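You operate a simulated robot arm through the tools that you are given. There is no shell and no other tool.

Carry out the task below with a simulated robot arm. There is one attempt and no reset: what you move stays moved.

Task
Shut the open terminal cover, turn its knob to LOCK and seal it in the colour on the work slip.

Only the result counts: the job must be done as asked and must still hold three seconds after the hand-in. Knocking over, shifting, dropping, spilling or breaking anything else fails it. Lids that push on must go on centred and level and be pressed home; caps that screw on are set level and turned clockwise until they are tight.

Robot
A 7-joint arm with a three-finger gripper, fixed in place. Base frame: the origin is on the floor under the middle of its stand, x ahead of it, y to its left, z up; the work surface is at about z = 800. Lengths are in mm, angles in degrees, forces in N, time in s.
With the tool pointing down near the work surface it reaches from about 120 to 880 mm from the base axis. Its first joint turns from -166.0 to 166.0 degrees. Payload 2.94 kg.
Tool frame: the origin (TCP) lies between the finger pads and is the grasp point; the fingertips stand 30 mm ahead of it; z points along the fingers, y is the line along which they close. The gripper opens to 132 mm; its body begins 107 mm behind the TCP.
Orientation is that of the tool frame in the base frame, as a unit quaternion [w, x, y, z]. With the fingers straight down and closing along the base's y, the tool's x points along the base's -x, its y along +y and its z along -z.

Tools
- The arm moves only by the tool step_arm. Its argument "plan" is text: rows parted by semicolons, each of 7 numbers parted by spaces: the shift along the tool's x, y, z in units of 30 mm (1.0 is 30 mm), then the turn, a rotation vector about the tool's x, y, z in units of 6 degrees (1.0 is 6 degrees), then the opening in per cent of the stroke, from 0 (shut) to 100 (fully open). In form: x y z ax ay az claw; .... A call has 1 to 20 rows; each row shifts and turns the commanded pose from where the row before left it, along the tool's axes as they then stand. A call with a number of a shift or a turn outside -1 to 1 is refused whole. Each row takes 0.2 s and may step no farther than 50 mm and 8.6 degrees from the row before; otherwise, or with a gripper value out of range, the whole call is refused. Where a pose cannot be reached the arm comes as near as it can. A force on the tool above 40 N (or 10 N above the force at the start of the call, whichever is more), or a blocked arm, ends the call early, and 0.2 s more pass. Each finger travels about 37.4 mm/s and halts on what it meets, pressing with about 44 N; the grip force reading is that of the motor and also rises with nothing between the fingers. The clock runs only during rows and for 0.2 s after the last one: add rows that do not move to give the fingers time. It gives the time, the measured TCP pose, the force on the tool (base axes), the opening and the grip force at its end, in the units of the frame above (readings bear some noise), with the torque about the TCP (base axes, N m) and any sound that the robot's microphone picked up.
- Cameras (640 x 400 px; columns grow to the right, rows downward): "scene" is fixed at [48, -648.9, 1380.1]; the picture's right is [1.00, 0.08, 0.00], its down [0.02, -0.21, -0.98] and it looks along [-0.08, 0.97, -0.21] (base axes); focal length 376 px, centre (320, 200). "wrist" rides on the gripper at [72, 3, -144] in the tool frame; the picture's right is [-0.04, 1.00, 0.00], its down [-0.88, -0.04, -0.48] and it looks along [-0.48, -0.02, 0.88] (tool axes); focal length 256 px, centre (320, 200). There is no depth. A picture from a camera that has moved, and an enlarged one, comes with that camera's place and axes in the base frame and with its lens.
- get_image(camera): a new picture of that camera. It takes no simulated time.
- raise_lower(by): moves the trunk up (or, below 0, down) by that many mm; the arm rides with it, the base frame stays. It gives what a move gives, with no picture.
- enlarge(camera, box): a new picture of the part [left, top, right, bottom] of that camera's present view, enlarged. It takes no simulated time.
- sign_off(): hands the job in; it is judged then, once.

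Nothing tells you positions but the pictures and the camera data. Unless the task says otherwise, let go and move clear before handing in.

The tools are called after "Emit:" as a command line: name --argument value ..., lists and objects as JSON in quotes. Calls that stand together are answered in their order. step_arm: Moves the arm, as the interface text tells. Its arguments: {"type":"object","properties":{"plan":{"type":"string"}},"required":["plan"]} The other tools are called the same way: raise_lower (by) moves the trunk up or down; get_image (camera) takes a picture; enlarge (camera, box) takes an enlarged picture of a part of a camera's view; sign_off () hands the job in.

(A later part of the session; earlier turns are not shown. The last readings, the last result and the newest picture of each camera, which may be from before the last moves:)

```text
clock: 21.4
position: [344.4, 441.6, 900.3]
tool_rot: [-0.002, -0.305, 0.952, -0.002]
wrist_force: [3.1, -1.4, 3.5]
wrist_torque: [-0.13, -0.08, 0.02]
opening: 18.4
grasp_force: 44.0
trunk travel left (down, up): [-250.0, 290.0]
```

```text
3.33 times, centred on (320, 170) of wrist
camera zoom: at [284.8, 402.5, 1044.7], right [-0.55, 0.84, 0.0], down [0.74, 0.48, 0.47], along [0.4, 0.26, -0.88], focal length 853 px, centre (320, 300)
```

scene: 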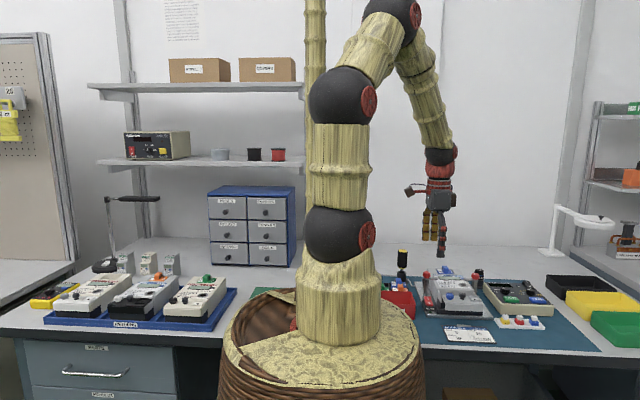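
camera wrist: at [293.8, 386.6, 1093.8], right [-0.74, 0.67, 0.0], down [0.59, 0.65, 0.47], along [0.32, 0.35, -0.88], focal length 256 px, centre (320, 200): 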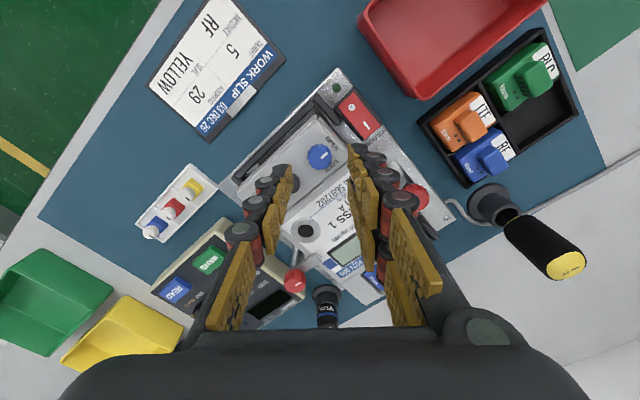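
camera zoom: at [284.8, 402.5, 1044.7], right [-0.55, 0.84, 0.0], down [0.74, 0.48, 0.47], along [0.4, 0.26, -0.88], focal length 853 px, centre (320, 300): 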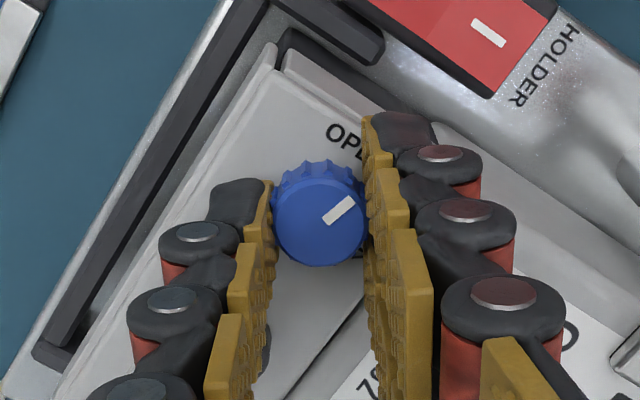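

The knob is turning with the hand (the mark stays fixed in the hand view while OPEN moves). I'll go on by about 55° more.

Emit:
step_arm --plan "0 0 0 0 0 0.7 0; 0 0 0 0 0 0.7 0; 0 0 0 0 0 0.7 0; 0 0 0 0 0 0.7 0; 0 0 0 0 0 0.7 0; 0 0 0 0 0 0.7 0; 0 0 0 0 0 0.7 0; 0 0 0 0 0 0.7 0; 0 0 0 0 0 0.7 0; 0 0 0 0 0 0.7 0; 0 0 0 0 0 0.7 0; 0 0 0 0 0 0.7 0; 0 0 0 0 0 0 0"

Emit:
enlarge --camera "wrist" --box '[240, 110, 400, 230]'

Emit:
enlarge --camera "scene" --box '[420, 240, 500, 310]'

```text
clock: 24.2
position: [345.2, 440.3, 900.6]
tool_rot: [-0.002, 0.129, 0.992, -0.003]
wrist_force: [-0.8, -22.8, 8.9]
wrist_torque: [-0.63, 0.6, 0.05]
opening: 18.3
grasp_force: 43.9
trunk travel left (down, up): [-250.0, 290.0]
```

```text
3.33 times, centred on (320, 170) of wrist
camera zoom: at [276.0, 461.6, 1044.4], right [0.3, 0.95, -0.01], down [0.84, -0.26, 0.47], along [0.45, -0.15, -0.88], focal length 853 px, centre (320, 300)
```

zoom: 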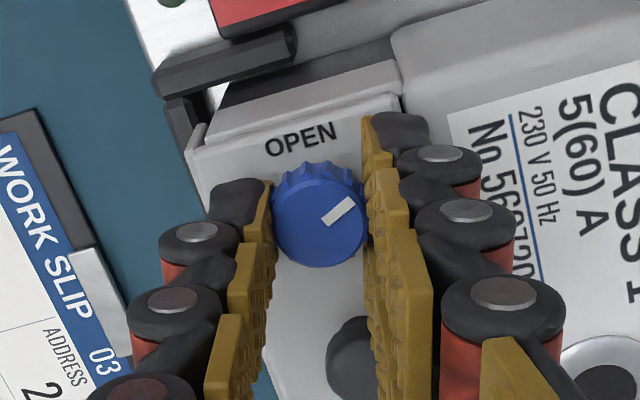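

```text
5.71 times, centred on (460, 275) of scene
camera zoom: at [48.0, -648.9, 1380.1], right [1.0, 0.08, 0.0], down [0.02, -0.21, -0.98], along [-0.08, 0.97, -0.21], focal length 2146 px, centre (-480, -229)
```

zoom: 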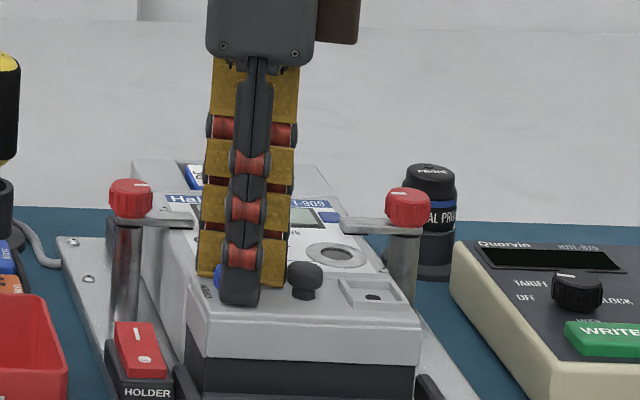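

The knob has turned about 65°, with some side force (-23 N in y) building from slight off-centre. I'll release, yaw back 35° and re-grip for the rest.

Emit:
step_arm --plan "0 -0.03 0 0 0 0 30; 0 0 0 0 0 0 30; 0 0 0 0 0 0 30; 0 0 0 0 0 -0.97 30; 0 0 0 0 0 -0.97 30; 0 0 0 0 0 -0.97 30; 0 0 0 0 0 -0.97 30; 0 0 0 0 0 -0.97 30; 0 0 0 0 0 -0.97 30; 0 0 0 0 0 0 30"

Emit:
enlarge --camera "wrist" --box '[240, 110, 400, 230]'

```text
clock: 26.4
position: [346.3, 440.9, 900.9]
tool_rot: [-0.003, -0.175, 0.984, -0.003]
wrist_force: [1.2, 0.7, 4.5]
wrist_torque: [0.11, -0.03, -0.04]
opening: 39.3
grasp_force: 0.1
trunk travel left (down, up): [-250.0, 290.0]
```

```text
3.33 times, centred on (320, 170) of wrist
camera zoom: at [276.6, 419.2, 1043.8], right [-0.31, 0.95, 0.0], down [0.84, 0.27, 0.47], along [0.45, 0.14, -0.88], focal length 853 px, centre (320, 300)
```

zoom: 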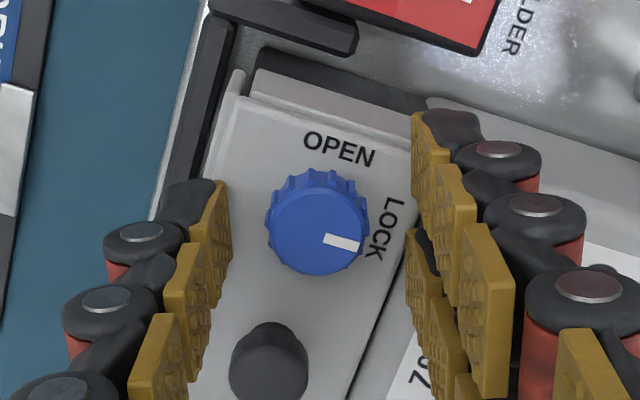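

After release the mark now points almost exactly at LOCK — the knob seems to have snapped on into its detent. I'll enlarge to verify the angle.

Emit:
enlarge --camera "wrist" --box '[290, 140, 370, 200]'

Emit:
enlarge --camera "scene" --box '[430, 270, 490, 310]'

```text
6.67 times, centred on (330, 170) of wrist
camera zoom: at [276.6, 419.2, 1043.8], right [-0.31, 0.95, 0.0], down [0.84, 0.27, 0.47], along [0.45, 0.14, -0.88], focal length 1707 px, centre (253, 400)
```

zoom: 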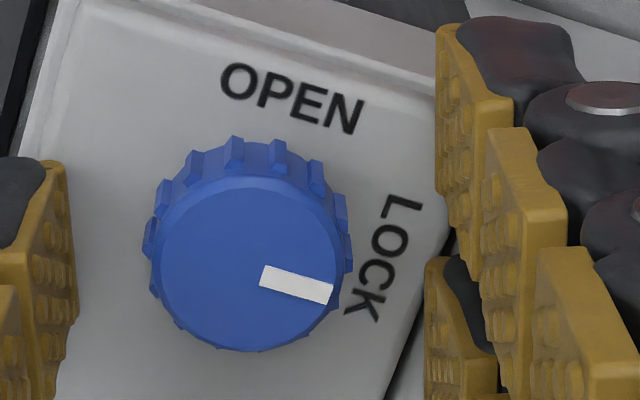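

```text
10.00 times, centred on (460, 290) of scene
camera zoom: at [48.0, -648.9, 1380.1], right [1.0, 0.08, 0.0], down [0.02, -0.21, -0.98], along [-0.08, 0.97, -0.21], focal length 3756 px, centre (-1080, -700)
```

zoom: 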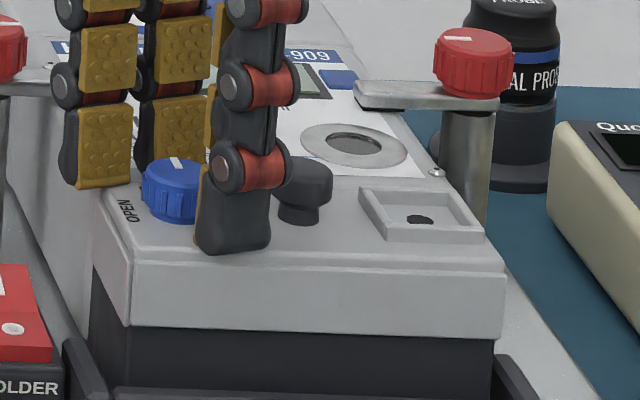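

The mark sits within a few degrees of LOCK. I'll re-grip gently and turn a few degrees clockwise to confirm it is against its stop.

Emit:
step_arm --plan "0 0 0 0 0 0 30; 0 0 0 0 0 0 0; 0 0 0 0 0 0 0; 0 0 0 0 0 0 0; 0 0 0 0 0 0 0"

Emit:
step_arm --plan "0 0 0 0 0 0.4 0; 0 0 0 0 0 0.4 0; 0 0 0 0 0 0 0"

Emit:
enlarge --camera "wrist" --box '[290, 140, 370, 200]'

```text
clock: 27.6
position: [344.4, 439.5, 899.1]
tool_rot: [-0.002, -0.176, 0.984, -0.003]
wrist_force: [-1.4, -2.7, 0.0]
wrist_torque: [-0.15, 0.07, 0.05]
opening: 17.6
grasp_force: 40.3
trunk travel left (down, up): [-250.0, 290.0]
```

```text
clock: 28.4
position: [345.7, 439.6, 899.3]
tool_rot: [-0.002, -0.135, 0.991, -0.003]
wrist_force: [-2.2, -3.2, -0.6]
wrist_torque: [-0.45, 0.28, 0.35]
opening: 17.8
grasp_force: 43.3
trunk travel left (down, up): [-250.0, 290.0]
```

```text
6.67 times, centred on (330, 170) of wrist
camera zoom: at [274.5, 424.3, 1043.8], right [-0.22, 0.97, -0.01], down [0.86, 0.2, 0.47], along [0.46, 0.1, -0.88], focal length 1707 px, centre (253, 400)
```

zoom: 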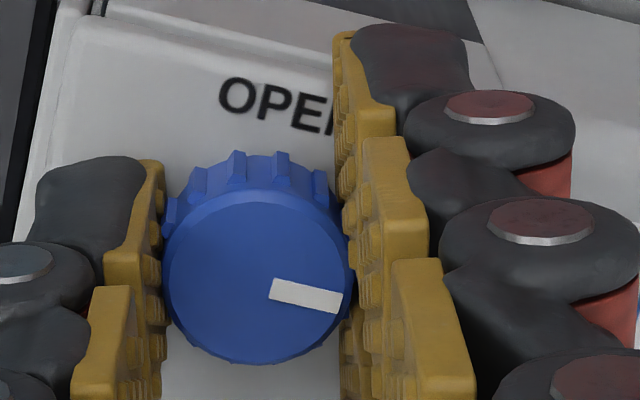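

Torque rose to 0.35 N·m with the mark exactly at +y: the knob is at LOCK against its stop. I'll release, lift clear, and look at the result and the seal.

Emit:
step_arm --plan "0 0 0 0 0 -0.3 0; 0 0 0 0 0 0 30; 0 0 0 0 0 0 30; 0 0 0 0 0 0 30; 0 0 -0.4 0 0 0 30; 0 0 -0.9 0 0 0 30; 0 0 -0.9 0 0 0 30; 0 0 -0.9 0 0 0 30; 0 0 0 0 0 0.9 30; 0 0 0 0 0 0.9 30; 0 0 0 0 0 0.8 30; 0 0 0 0 0 0 30"

Emit:
get_image --camera "wrist"

Emit:
enlarge --camera "wrist" --box '[280, 100, 380, 220]'

```text
clock: 31.0
position: [345.4, 442.2, 992.5]
tool_rot: [-0.001, -0.013, 1.0, -0.002]
wrist_force: [0.4, 0.7, -0.6]
wrist_torque: [0.01, 0.01, -0.01]
opening: 39.7
grasp_force: 0.1
trunk travel left (down, up): [-250.0, 290.0]
```

```text
taken
camera wrist: at [273.8, 443.2, 1136.7], right [0.02, 1.0, -0.01], down [0.88, -0.01, 0.47], along [0.47, -0.01, -0.88], focal length 256 px, centre (320, 200)
```

wrist: 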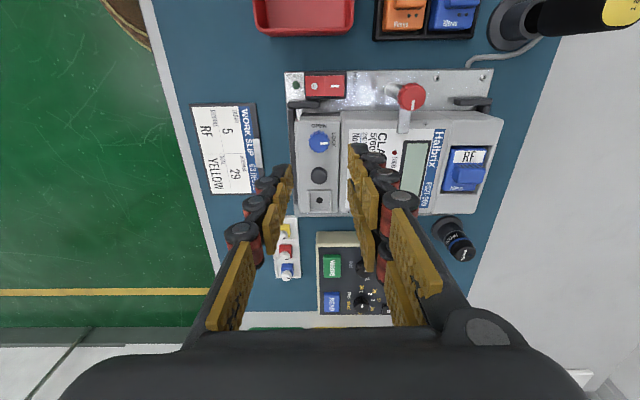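

```text
3.33 times, centred on (330, 160) of wrist
camera zoom: at [273.8, 443.2, 1136.7], right [0.02, 1.0, -0.01], down [0.88, -0.01, 0.47], along [0.47, -0.01, -0.88], focal length 853 px, centre (287, 333)
```

zoom: 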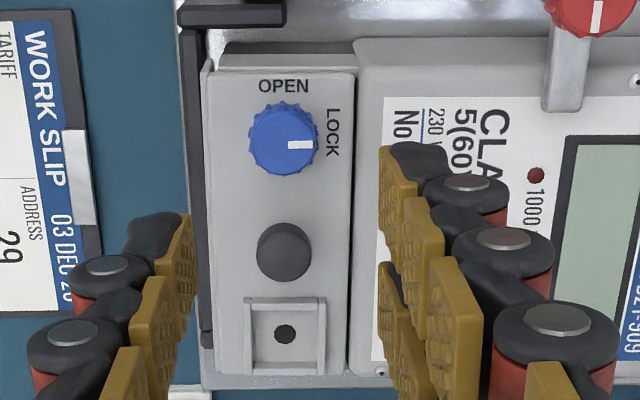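

The knob points to LOCK and the cover is flush. Now I'll move above the yellow seal, estimated near [505, 381, 823], with the fingers closing along y.

Emit:
step_arm --plan "-0.9 -0.34 0.1 0 0 0.25 30; -0.9 -0.34 0.2 0 0 0 30; -0.9 -0.34 0.4 0 0 0 30; -0.9 -0.34 0.5 0 0 0 30; -0.9 -0.34 0.6 0 0 0 30; -0.85 -0.34 0.6 0 0 0 30; 0 0 0 0 0 0 30"

Emit:
get_image --camera "wrist"

Emit:
enlarge --camera "wrist" --box '[270, 110, 370, 200]'

Emit:
enlarge --camera "scene" --box '[450, 220, 570, 340]'

```text
clock: 32.6
position: [504.4, 382.7, 922.5]
tool_rot: [-0.002, -0.001, 1.0, -0.003]
wrist_force: [0.1, 0.4, -0.6]
wrist_torque: [0.01, 0.04, 0.01]
opening: 39.5
grasp_force: 0.0
trunk travel left (down, up): [-250.0, 290.0]
```

```text
taken
camera wrist: at [432.8, 386.1, 1066.3], right [0.04, 1.0, -0.01], down [0.88, -0.03, 0.47], along [0.47, -0.02, -0.88], focal length 256 px, centre (320, 200)
```

wrist: 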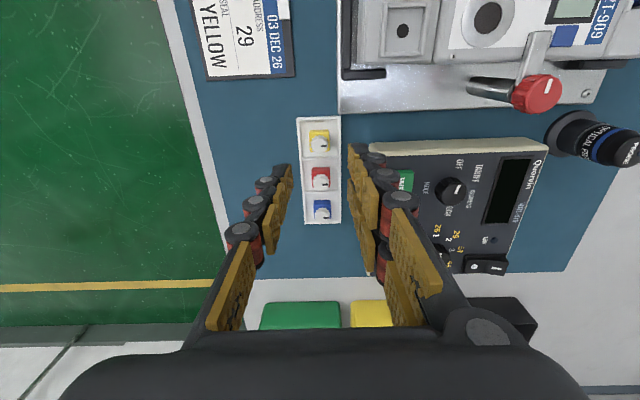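

```text
4.44 times, centred on (320, 155) of wrist
camera zoom: at [432.8, 386.1, 1066.3], right [0.04, 1.0, -0.01], down [0.88, -0.03, 0.47], along [0.47, -0.02, -0.88], focal length 1138 px, centre (320, 400)
```

zoom: 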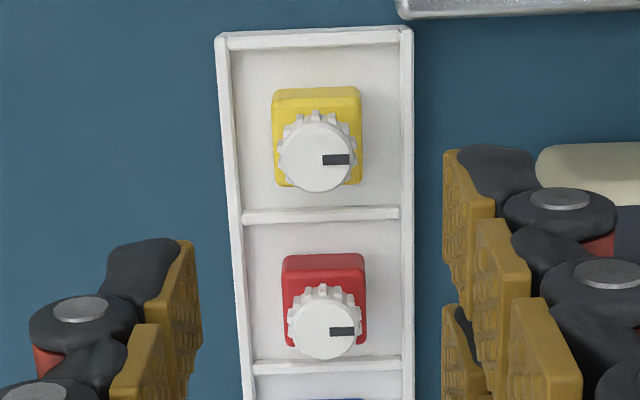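

```text
3.33 times, centred on (510, 280) of scene
camera zoom: at [48.0, -648.9, 1380.1], right [1.0, 0.08, 0.0], down [0.02, -0.21, -0.98], along [-0.08, 0.97, -0.21], focal length 1252 px, centre (-313, -67)
```

zoom: 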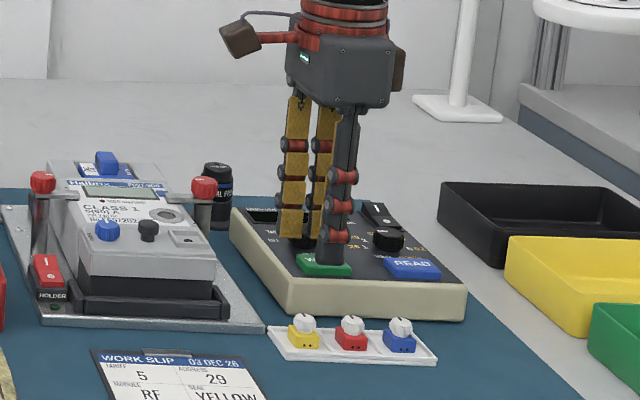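

The wrist view puts the yellow seal's knob at about [504.3, 381.0], top z≈823. I'll take out the small tilt, shift 1.7 mm in -y and come down part way to check again.

Emit:
step_arm --plan "0 -0.057 0 -0.057 -0.038 0 26; 0 0 0.5 0 0 0 26; 0 0 0.5 0 0 0 26; 0 0 0.5 0 0 0 26; 0 0 0.25 0 0 0 26; 0 0 0 0 0 0 26"

Emit:
enlarge --camera "wrist" --box '[270, 120, 370, 210]'

Emit:
enlarge --camera "scene" --box '[480, 280, 560, 340]'

```text
clock: 34.0
position: [505.6, 380.4, 867.3]
tool_rot: [0.0, 0.0, 1.0, -0.001]
wrist_force: [0.3, 0.1, 0.0]
wrist_torque: [0.0, 0.02, 0.02]
opening: 34.1
grasp_force: 0.1
trunk travel left (down, up): [-250.0, 290.0]
```

```text
4.44 times, centred on (320, 165) of wrist
camera zoom: at [433.7, 383.2, 1011.7], right [0.04, 1.0, 0.0], down [0.88, -0.04, 0.48], along [0.48, -0.02, -0.88], focal length 1138 px, centre (320, 356)
```

zoom: 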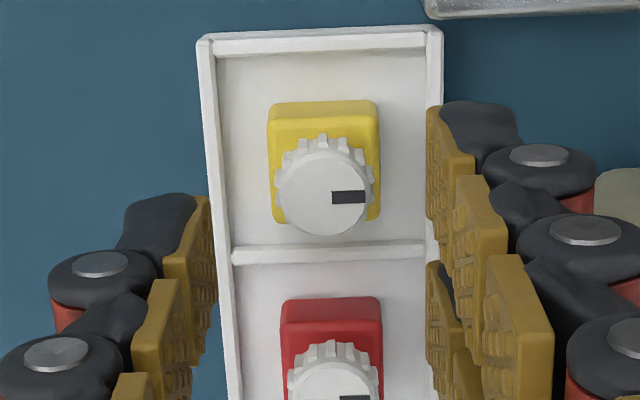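

```text
6.67 times, centred on (520, 310) of scene
camera zoom: at [48.0, -648.9, 1380.1], right [1.0, 0.08, 0.0], down [0.02, -0.21, -0.98], along [-0.08, 0.97, -0.21], focal length 2504 px, centre (-1013, -533)
```

zoom: 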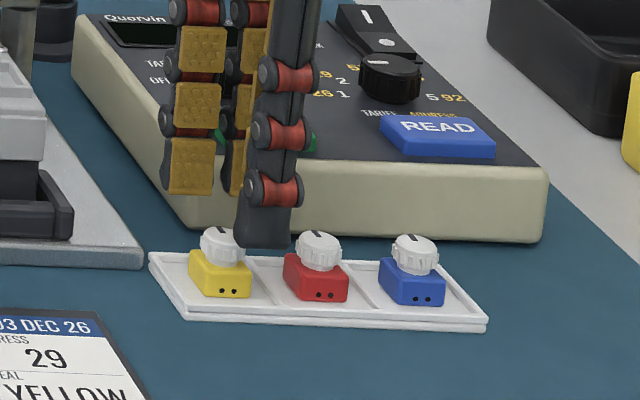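

Slightly off by about 1–2 mm in x; knob top at z≈822. I'll correct 1.2 mm, lower so the tips are at about z 817, and close on the white knob of the yellow seal.

Emit:
step_arm --plan "0.04 0 0.25 0 0 0 26; 0 0 0.25 0 0 0 26; 0 0 0.17 0 0 0 26; 0 0 0 0 0 0 26"

Emit:
enlarge --camera "wrist" --box '[270, 130, 370, 210]'

Emit:
enlarge --camera "scene" --box '[490, 290, 540, 330]'

```text
clock: 35.0
position: [505.6, 378.4, 848.8]
tool_rot: [0.0, -0.002, 1.0, 0.0]
wrist_force: [0.2, 0.8, -0.2]
wrist_torque: [0.0, -0.02, 0.02]
opening: 34.4
grasp_force: 0.1
trunk travel left (down, up): [-250.0, 290.0]
```

```text
5.00 times, centred on (320, 170) of wrist
camera zoom: at [432.2, 381.7, 991.7], right [0.04, 1.0, 0.0], down [0.88, -0.04, 0.48], along [0.48, -0.02, -0.88], focal length 1280 px, centre (320, 350)
```

zoom: 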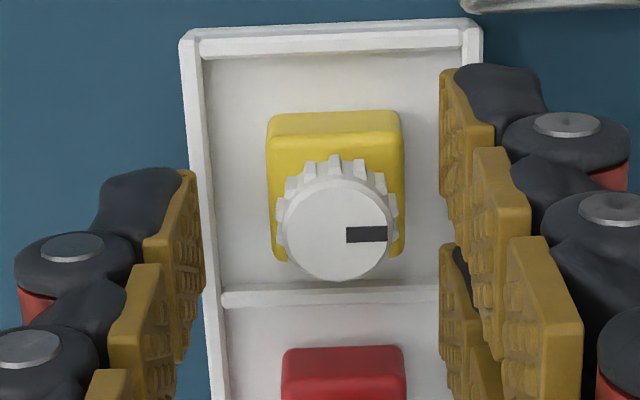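

```text
10.00 times, centred on (515, 310) of scene
camera zoom: at [48.0, -648.9, 1380.1], right [1.0, 0.08, 0.0], down [0.02, -0.21, -0.98], along [-0.08, 0.97, -0.21], focal length 3756 px, centre (-1630, -900)
```

zoom: 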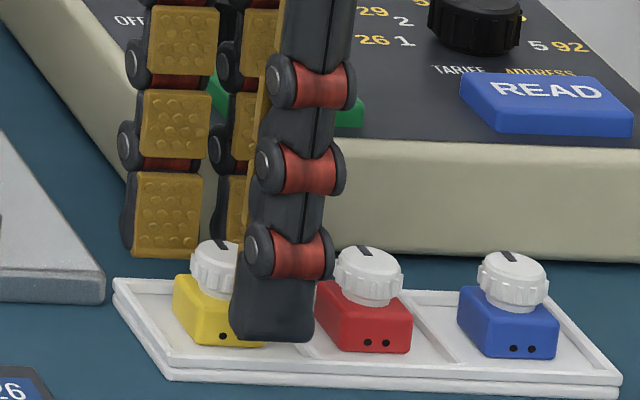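

The arm drifted about 2 mm in y; I'll correct +2.2 mm in y and verify before closing.

Emit:
step_arm --plan "0 0.075 0.04 0 0 0 26; 0 0 0 0 0 0 26; 0 0 0 0 0 0 26"

Emit:
enlarge --camera "wrist" --box '[270, 130, 370, 210]'

```text
clock: 35.8
position: [504.0, 381.9, 847.3]
tool_rot: [0.0, -0.001, 1.0, 0.0]
wrist_force: [-0.2, -0.7, -0.9]
wrist_torque: [0.02, -0.02, -0.02]
opening: 34.4
grasp_force: 0.2
trunk travel left (down, up): [-250.0, 290.0]
```

```text
5.00 times, centred on (320, 170) of wrist
camera zoom: at [431.9, 384.6, 991.0], right [0.04, 1.0, 0.0], down [0.88, -0.04, 0.48], along [0.48, -0.02, -0.88], focal length 1280 px, centre (320, 350)
```

zoom: 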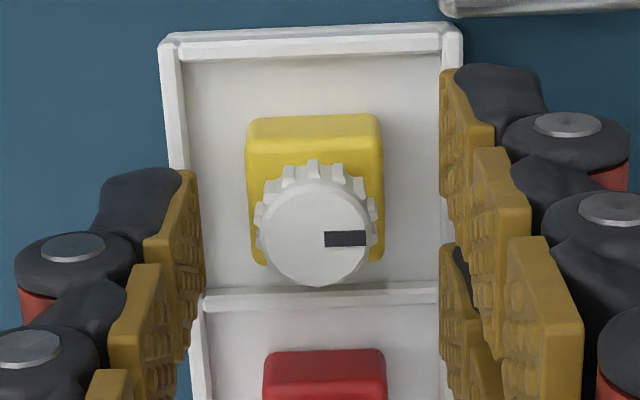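

Centred to about 1 mm. I'll nudge 0.9 mm in +x and close on the knob.

Emit:
step_arm --plan "-0.03 -0.01 0 0 0 0 26; 0 0 0 0 0 0 20; 0 0 0 0 0 0 0; 0 0 0 0 0 0 0; 0 0 0 0 0 0 0; 0 0 0 0 0 0 0"

Emit:
enlarge --camera "wrist" --box '[270, 130, 370, 210]'

Emit:
enlarge --camera "scene" --box '[490, 290, 540, 330]'

```text
clock: 37.2
position: [506.5, 380.4, 847.1]
tool_rot: [0.001, 0.0, 1.0, 0.0]
wrist_force: [0.2, -0.9, -1.4]
wrist_torque: [0.01, 0.03, 0.02]
opening: 14.0
grasp_force: 13.4
trunk travel left (down, up): [-250.0, 290.0]
```

```text
5.00 times, centred on (320, 170) of wrist
camera zoom: at [433.0, 383.5, 990.4], right [0.04, 1.0, 0.0], down [0.88, -0.04, 0.48], along [0.48, -0.02, -0.88], focal length 1280 px, centre (320, 350)
```

zoom: 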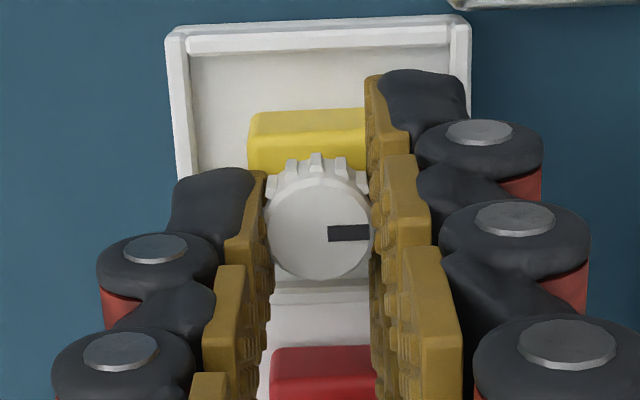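

```text
10.00 times, centred on (515, 310) of scene
camera zoom: at [48.0, -648.9, 1380.1], right [1.0, 0.08, 0.0], down [0.02, -0.21, -0.98], along [-0.08, 0.97, -0.21], focal length 3756 px, centre (-1630, -900)
```

zoom: 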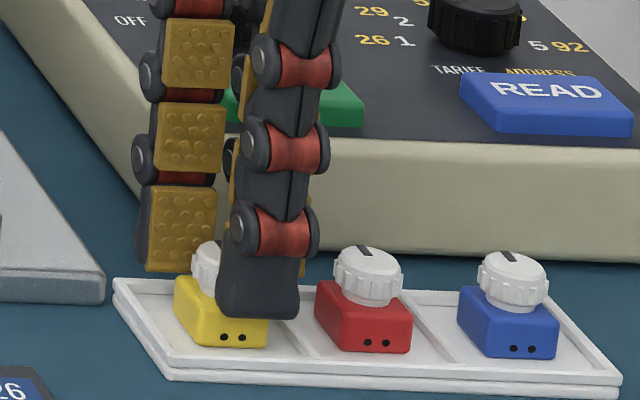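

The fingers hold the white knob (opening 14 mm). I'll let the grip build up, then lift a little and see whether the seal comes along.

Emit:
step_arm --plan "0 0 0 0 0 0 0; 0 0 0 0 0 0 0; 0 0 -0.15 0 0 0 0; 0 0 -0.25 0 0 0 0; 0 0 -0.4 0 0 0 0; 0 0 0 0 0 0 0"

Emit:
enlarge --camera "scene" --box '[480, 270, 540, 330]'

Emit:
enlarge --camera "wrist" --box '[270, 130, 370, 210]'

```text
clock: 38.6
position: [505.8, 382.0, 872.0]
tool_rot: [0.0, -0.001, 1.0, 0.0]
wrist_force: [-0.9, 0.4, 0.0]
wrist_torque: [0.02, -0.01, 0.01]
opening: 13.7
grasp_force: 14.2
trunk travel left (down, up): [-250.0, 290.0]
```

```text
6.67 times, centred on (510, 300) of scene
camera zoom: at [48.0, -648.9, 1380.1], right [1.0, 0.08, 0.0], down [0.02, -0.21, -0.98], along [-0.08, 0.97, -0.21], focal length 2504 px, centre (-947, -467)
```

zoom: 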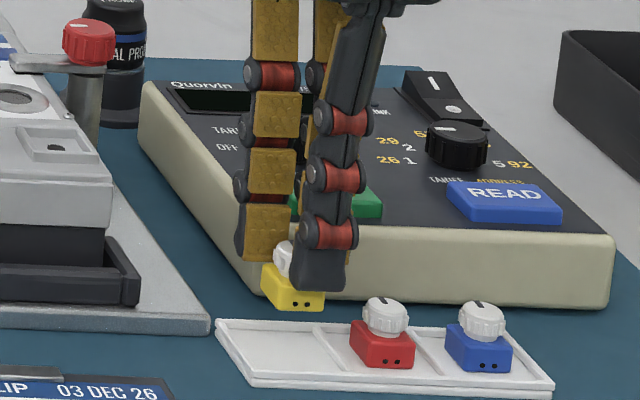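

```text
5.00 times, centred on (320, 170) of wrist
camera zoom: at [432.9, 383.6, 1015.7], right [0.04, 1.0, 0.0], down [0.88, -0.04, 0.48], along [0.48, -0.02, -0.88], focal length 1280 px, centre (320, 350)
```

zoom: 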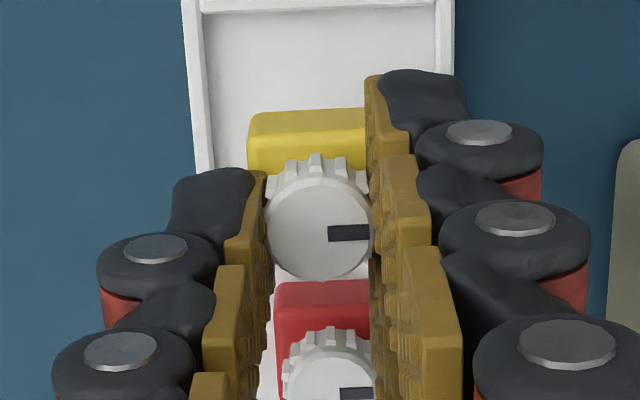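

The yellow seal is lifted cleanly. I'll raise it and carry it over to the cover pocket near [420, 440].

Emit:
step_arm --plan "0 0 -0.6 0 0 0 0; 0 0 -0.8 0 0 0 0; 0 0 -0.8 0 0 0 0; 0.5 0.3 0 0 0 0 0; 0.7 0.5 0 0 0 0 0; 0.7 0.5 0 0 0 0 0; 0.6 0.45 0 0 0 0 0; 0.37 0.2 0 0 0 0 0; 0 0 0 0 0 0 0; 0 0 0 0 0 0 0"

Emit:
get_image --camera "wrist"

Emit:
enlarge --camera "wrist" --box '[260, 110, 380, 210]'

Emit:
enlarge --camera "scene" --box '[420, 230, 520, 320]'

```text
clock: 40.8
position: [420.4, 438.6, 937.9]
tool_rot: [0.0, 0.0, 1.0, 0.001]
wrist_force: [0.1, 0.1, 0.1]
wrist_torque: [-0.01, -0.02, 0.0]
opening: 13.8
grasp_force: 13.6
trunk travel left (down, up): [-250.0, 290.0]
```

```text
taken
camera wrist: at [348.5, 440.7, 1081.1], right [0.04, 1.0, 0.0], down [0.88, -0.04, 0.48], along [0.48, -0.02, -0.88], focal length 256 px, centre (320, 200)
```

wrist: 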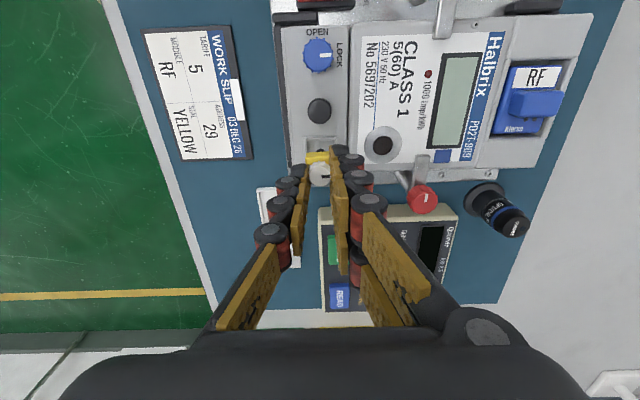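

```text
4.00 times, centred on (320, 160) of wrist
camera zoom: at [348.5, 440.7, 1081.1], right [0.04, 1.0, 0.0], down [0.88, -0.04, 0.48], along [0.48, -0.02, -0.88], focal length 1024 px, centre (320, 360)
```

zoom: 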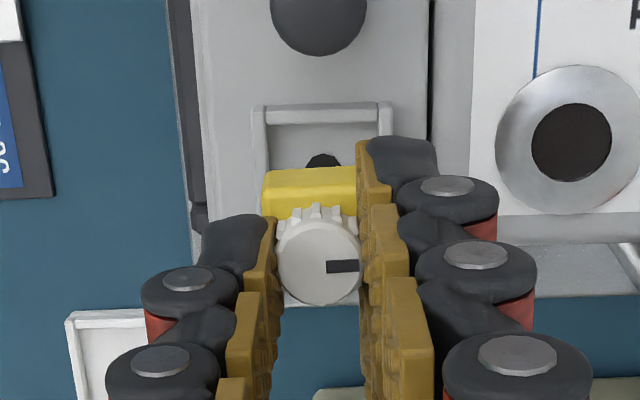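

```text
4.44 times, centred on (470, 275) of scene
camera zoom: at [48.0, -648.9, 1380.1], right [1.0, 0.08, 0.0], down [0.02, -0.21, -0.98], along [-0.08, 0.97, -0.21], focal length 1669 px, centre (-347, -133)
```

zoom: 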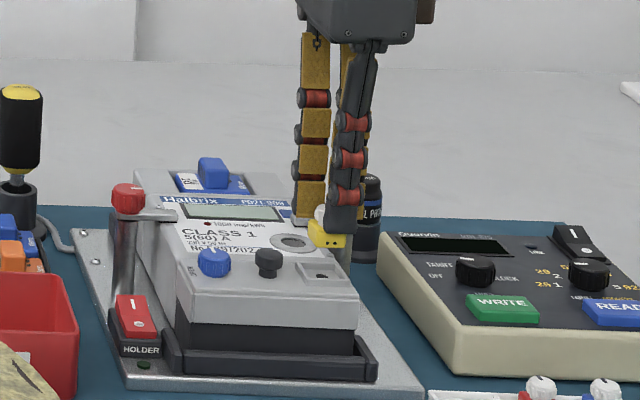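

The seal is above the pocket. I'll measure the pocket against the known knob position for a precise alignment.

Emit:
enlarge --camera "wrist" --box '[270, 25, 370, 105]'

Emit:
enlarge --camera "wrist" --box '[290, 120, 350, 180]'

Emit:
enlarge --camera "scene" --box '[470, 265, 510, 305]'

```text
5.00 times, centred on (320, 65) of wrist
camera zoom: at [348.5, 440.7, 1081.1], right [0.04, 1.0, 0.0], down [0.88, -0.04, 0.48], along [0.48, -0.02, -0.88], focal length 1280 px, centre (320, 875)
```

zoom: 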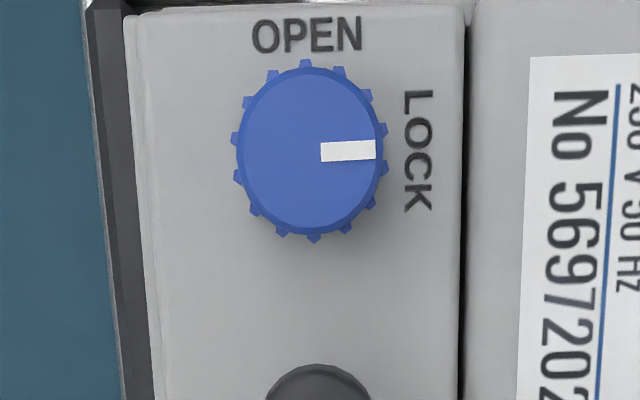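

```text
6.67 times, centred on (320, 150) of wrist
camera zoom: at [348.5, 440.7, 1081.1], right [0.04, 1.0, 0.0], down [0.88, -0.04, 0.48], along [0.48, -0.02, -0.88], focal length 1707 px, centre (320, 533)
```

zoom: 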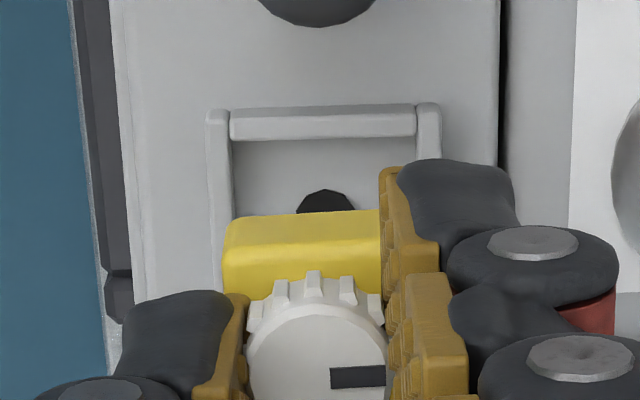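

```text
10.00 times, centred on (490, 285) of scene
camera zoom: at [48.0, -648.9, 1380.1], right [1.0, 0.08, 0.0], down [0.02, -0.21, -0.98], along [-0.08, 0.97, -0.21], focal length 3756 px, centre (-1380, -650)
```

zoom: 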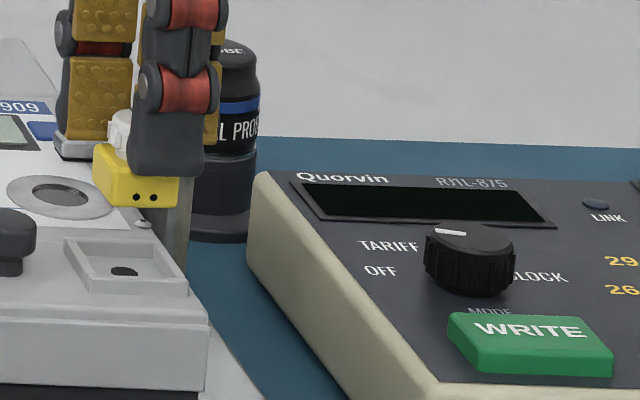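

The pocket is at about [419.3, 439.4] relative to the hand at [420.4, 438.6]. I'll correct and come down to just above the rim for a final check.

Emit:
step_arm --plan "0.037 0.025 0.25 0 0 0 0; 0 0 0.3 0 0 0 0; 0 0 0.15 0 0 0 0; 0 0 0 0 0 0 0; 0 0 0 0 0 0 0"

Emit:
enlarge --camera "wrist" --box '[280, 110, 360, 190]'

Emit:
enlarge --camera "scene" --box '[455, 265, 505, 305]'

```text
clock: 42.0
position: [419.4, 439.6, 915.5]
tool_rot: [0.001, -0.001, 1.0, 0.001]
wrist_force: [-1.0, -1.3, 10.2]
wrist_torque: [0.02, 0.16, 0.01]
opening: 13.5
grasp_force: 14.0
trunk travel left (down, up): [-250.0, 290.0]
```

```text
5.00 times, centred on (320, 150) of wrist
camera zoom: at [346.5, 442.3, 1059.6], right [0.04, 1.0, 0.0], down [0.88, -0.04, 0.48], along [0.48, -0.02, -0.88], focal length 1280 px, centre (320, 450)
```

zoom: 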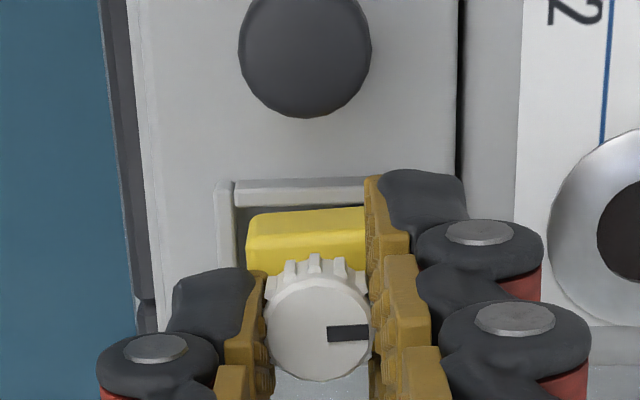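

```text
10.00 times, centred on (480, 285) of scene
camera zoom: at [48.0, -648.9, 1380.1], right [1.0, 0.08, 0.0], down [0.02, -0.21, -0.98], along [-0.08, 0.97, -0.21], focal length 3756 px, centre (-1280, -650)
```

zoom: 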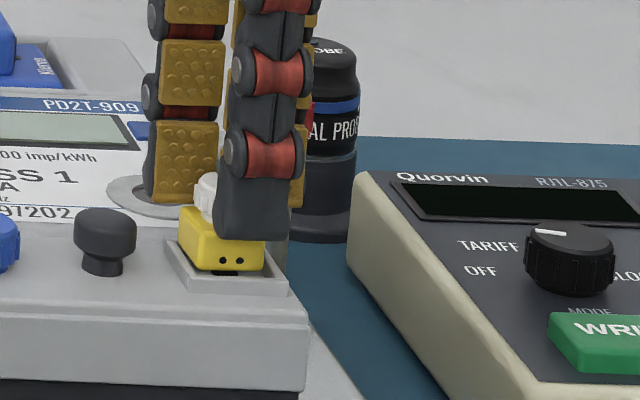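

The force reads 10 N up at this height, with the torque pointing to contact on the seal's -x edge, so it is resting on the pocket rim. I'll raise slightly and look closely before correcting.

Emit:
step_arm --plan "0 0 -0.15 0 0 0 0; 0 0 0 0 0 0 0; 0 0 0 0 0 0 0"

Emit:
enlarge --camera "scene" --box '[465, 275, 495, 300]'

Emit:
enlarge --camera "wrist" --box '[295, 135, 345, 185]'

```text
clock: 42.8
position: [419.1, 441.1, 918.8]
tool_rot: [-0.001, -0.001, 1.0, 0.0]
wrist_force: [-0.6, 0.1, -0.6]
wrist_torque: [0.0, -0.01, -0.01]
opening: 14.2
grasp_force: 14.3
trunk travel left (down, up): [-250.0, 290.0]
```

```text
16.00 times, centred on (480, 288) of scene
camera zoom: at [48.0, -648.9, 1380.1], right [1.0, 0.08, 0.0], down [0.02, -0.21, -0.98], along [-0.08, 0.97, -0.21], focal length 6009 px, centre (-2240, -1200)
```

zoom: 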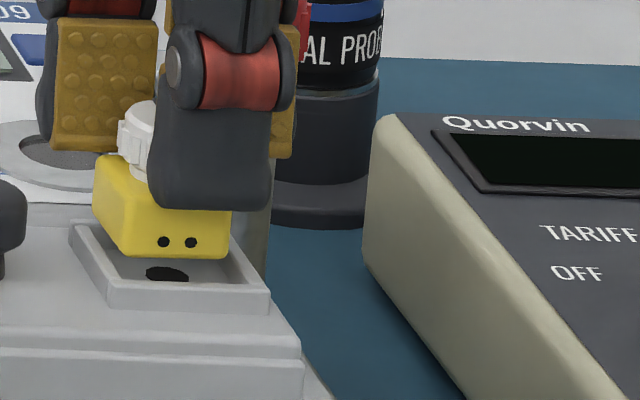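

```text
8.00 times, centred on (320, 160) of wrist
camera zoom: at [346.5, 442.7, 1062.6], right [0.04, 1.0, 0.0], down [0.88, -0.04, 0.48], along [0.48, -0.02, -0.88], focal length 2048 px, centre (320, 520)
```

zoom: 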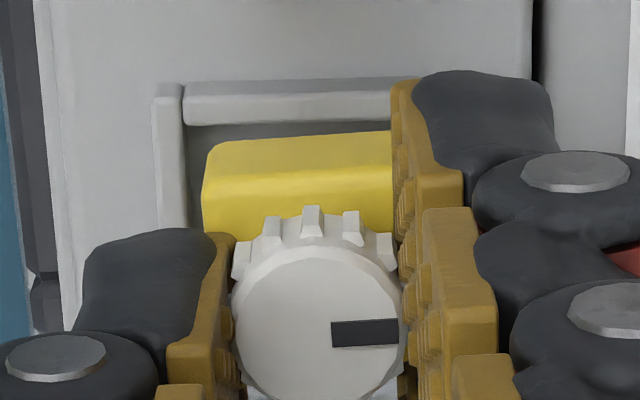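

Both views say the seal sits about 2 mm too far in -x (tolerance is about ±1.9 mm). I'll shift +2 mm in x and a touch in -y, then lower slowly, watching force.

Emit:
step_arm --plan "-0.067 -0.013 0 0 0 0 0; 0 0 0 0 0 0 0; 0 0 0.1 0 0 0 0; 0 0 0.05 0 0 0 0; 0 0 0 0 0 0 0"

Emit:
enlarge --camera "scene" --box '[465, 275, 495, 300]'

Emit:
enlarge --camera "wrist" --box '[295, 135, 345, 185]'

```text
clock: 44.0
position: [420.5, 440.2, 914.6]
tool_rot: [0.0, -0.001, 1.0, 0.001]
wrist_force: [0.4, 0.0, -1.9]
wrist_torque: [-0.01, 0.0, 0.01]
opening: 13.7
grasp_force: 14.3
trunk travel left (down, up): [-250.0, 290.0]
```

```text
16.00 times, centred on (480, 288) of scene
camera zoom: at [48.0, -648.9, 1380.1], right [1.0, 0.08, 0.0], down [0.02, -0.21, -0.98], along [-0.08, 0.97, -0.21], focal length 6009 px, centre (-2240, -1200)
```

zoom: 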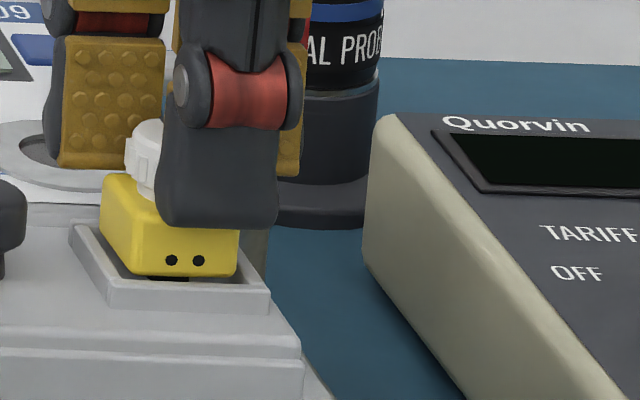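

```text
8.00 times, centred on (320, 160) of wrist
camera zoom: at [348.0, 442.2, 1059.2], right [0.04, 1.0, 0.0], down [0.88, -0.04, 0.48], along [0.48, -0.02, -0.88], focal length 2048 px, centre (320, 520)
```

zoom: 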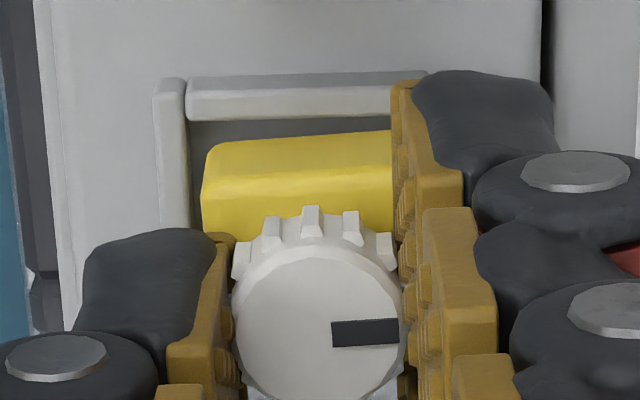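

The seal is now aligned inside the pocket rim and no longer touching it. I'll keep lowering slowly until it seats.

Emit:
step_arm --plan "0 0 0.05 0 0 0 0; 0 0 0.05 0 0 0 0; 0 0 0.05 0 0 0 0; 0 0 0 0 0 0 0"

Emit:
enlarge --camera "scene" --box '[465, 275, 495, 300]'

```text
clock: 45.0
position: [419.7, 439.6, 911.3]
tool_rot: [0.0, -0.001, 1.0, 0.0]
wrist_force: [-0.8, 0.1, 2.0]
wrist_torque: [0.02, 0.03, -0.02]
opening: 13.9
grasp_force: 13.6
trunk travel left (down, up): [-250.0, 290.0]
```

```text
16.00 times, centred on (480, 288) of scene
camera zoom: at [48.0, -648.9, 1380.1], right [1.0, 0.08, 0.0], down [0.02, -0.21, -0.98], along [-0.08, 0.97, -0.21], focal length 6009 px, centre (-2240, -1200)
```

zoom: 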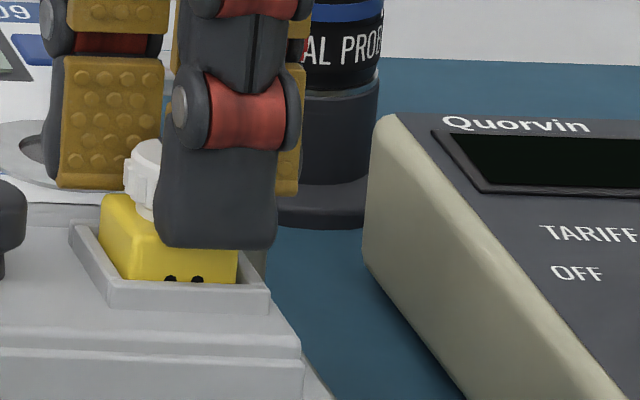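

The seal is sinking into the pocket inside the rim. I'll continue down until the force rises.

Emit:
step_arm --plan "0 0 0.05 0 0 0 0; 0 0 0.05 0 0 0 0; 0 0 0 0 0 0 0"

Emit:
enlarge --camera "scene" --box '[465, 275, 495, 300]'

```text
clock: 45.8
position: [421.2, 440.0, 911.0]
tool_rot: [0.0, 0.0, 1.0, 0.002]
wrist_force: [0.1, -2.6, 18.0]
wrist_torque: [-0.1, 0.08, 0.04]
opening: 13.4
grasp_force: 14.1
trunk travel left (down, up): [-250.0, 290.0]
```

```text
16.00 times, centred on (480, 288) of scene
camera zoom: at [48.0, -648.9, 1380.1], right [1.0, 0.08, 0.0], down [0.02, -0.21, -0.98], along [-0.08, 0.97, -0.21], focal length 6009 px, centre (-2240, -1200)
```

zoom: 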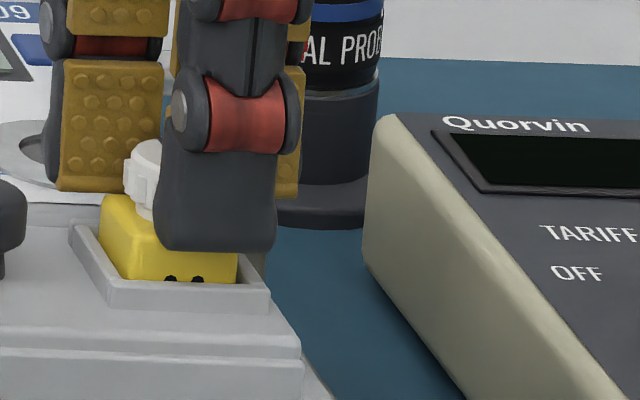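

It now meets 18 N of resistance. I'll press a little further to see whether it goes home, watching for sound or movement.

Emit:
step_arm --plan "0 0 0.05 0 0 0 0; 0 0 0.04 0 0 0 0; 0 0 0 0 0 0 0"

Emit:
enlarge --camera "scene" --box '[465, 275, 495, 300]'

Emit:
enlarge --camera "wrist" --box '[295, 135, 345, 185]'

```text
clock: 46.6
position: [422.5, 441.6, 908.6]
tool_rot: [0.002, -0.001, 1.0, 0.002]
wrist_force: [-2.6, -5.0, 13.9]
wrist_torque: [-0.18, 0.16, 0.0]
opening: 13.5
grasp_force: 14.2
trunk travel left (down, up): [-250.0, 290.0]
stopped in row 3: the force on the tool passed its limit at 41 N (the readings are from after the stop); the commanded pose is now the measured one
```

```text
16.00 times, centred on (480, 288) of scene
camera zoom: at [48.0, -648.9, 1380.1], right [1.0, 0.08, 0.0], down [0.02, -0.21, -0.98], along [-0.08, 0.97, -0.21], focal length 6009 px, centre (-2240, -1200)
```

zoom: 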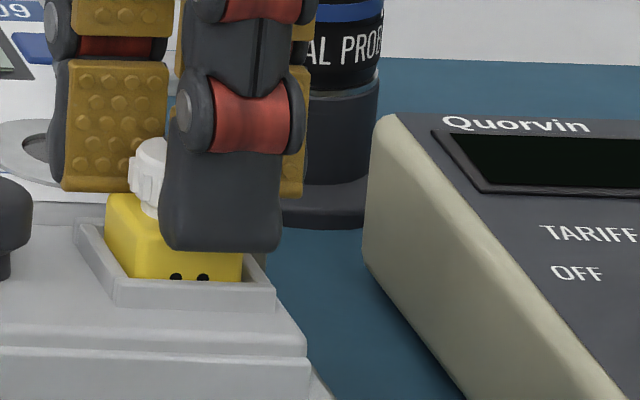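

```text
8.00 times, centred on (320, 160) of wrist
camera zoom: at [348.7, 442.9, 1053.4], right [0.04, 1.0, 0.01], down [0.88, -0.04, 0.48], along [0.48, -0.01, -0.88], focal length 2048 px, centre (320, 520)
```

zoom: 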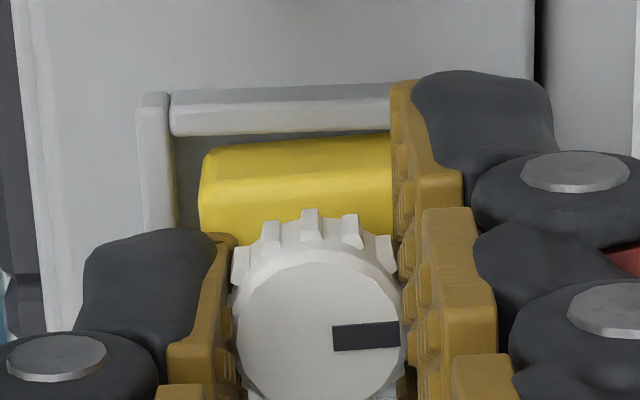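

The push stopped at the 41 N limit and the picture shows the cover region shifted by about 1 mm under load. I'll take the pressure off by easing up and check whether that springs back.

Emit:
step_arm --plan "0 0 -0.04 0 0 0 0; 0 0 0 0 0 0 0; 0 0 0 0 0 0 0"

Emit:
enlarge --camera "scene" --box '[465, 275, 495, 300]'

Emit:
enlarge --camera "scene" --box '[410, 255, 530, 335]'

```text
clock: 47.4
position: [422.2, 441.5, 910.1]
tool_rot: [0.002, 0.0, 1.0, 0.002]
wrist_force: [2.9, -6.1, 12.4]
wrist_torque: [-0.19, -0.09, -0.05]
opening: 13.8
grasp_force: 14.1
trunk travel left (down, up): [-250.0, 290.0]
```

```text
16.00 times, centred on (480, 288) of scene
camera zoom: at [48.0, -648.9, 1380.1], right [1.0, 0.08, 0.0], down [0.02, -0.21, -0.98], along [-0.08, 0.97, -0.21], focal length 6009 px, centre (-2240, -1200)
```

zoom: 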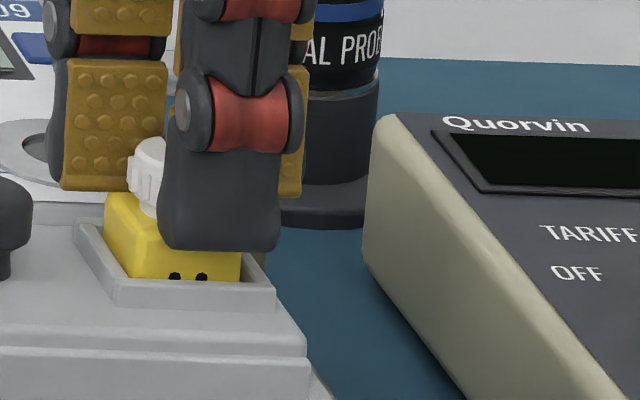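

```text
5.00 times, centred on (470, 295) of scene
camera zoom: at [48.0, -648.9, 1380.1], right [1.0, 0.08, 0.0], down [0.02, -0.21, -0.98], along [-0.08, 0.97, -0.21], focal length 1878 px, centre (-430, -275)
```

zoom: 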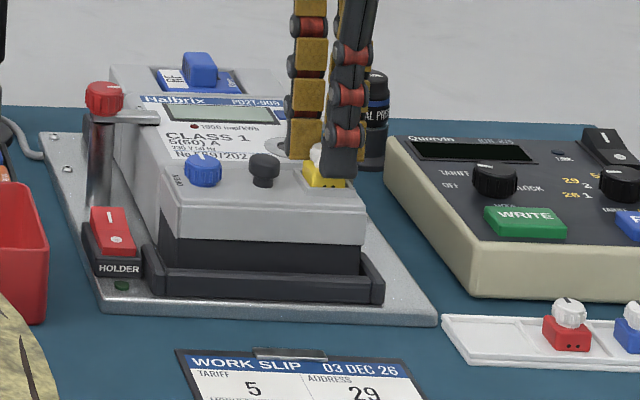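

The seal body now sits at the pocket floor level. I'll ease the load a little more, then try turning its white knob clockwise a few degrees and see whether it turns relative to the body.

Emit:
step_arm --plan "0.02 -0.03 -0.02 0 0 0 0; 0 0 0 0 0 0.5 0; 0 0 0 0 0 0.5 0; 0 0 0 0 0 0.5 0; 0 0 0 0 0 0 0"

Emit:
enlarge --camera "wrist" --box '[295, 135, 345, 185]'

Emit:
enlarge --camera "scene" --box '[465, 275, 495, 300]'

```text
clock: 48.6
position: [420.4, 440.5, 910.2]
tool_rot: [0.002, 0.079, 0.997, 0.003]
wrist_force: [6.3, -7.1, 8.5]
wrist_torque: [-0.21, -0.2, 0.12]
opening: 13.9
grasp_force: 13.6
trunk travel left (down, up): [-250.0, 290.0]
```

```text
8.00 times, centred on (320, 160) of wrist
camera zoom: at [349.4, 453.7, 1053.9], right [0.2, 0.98, 0.0], down [0.86, -0.18, 0.48], along [0.47, -0.09, -0.88], focal length 2048 px, centre (320, 520)
```

zoom: 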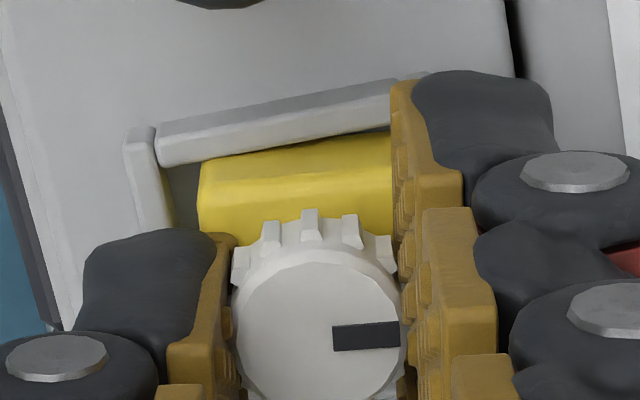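

```text
16.00 times, centred on (480, 288) of scene
camera zoom: at [48.0, -648.9, 1380.1], right [1.0, 0.08, 0.0], down [0.02, -0.21, -0.98], along [-0.08, 0.97, -0.21], focal length 6009 px, centre (-2240, -1200)
```

zoom: 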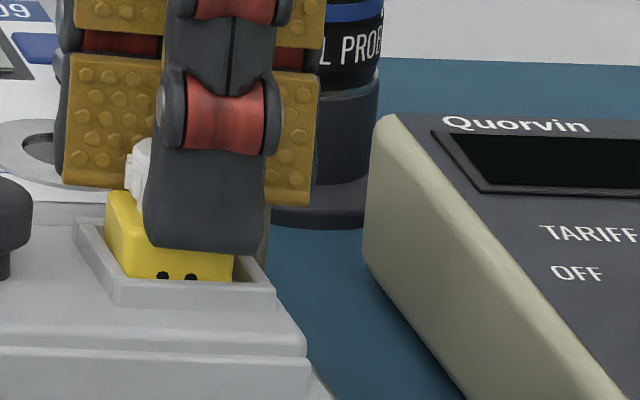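

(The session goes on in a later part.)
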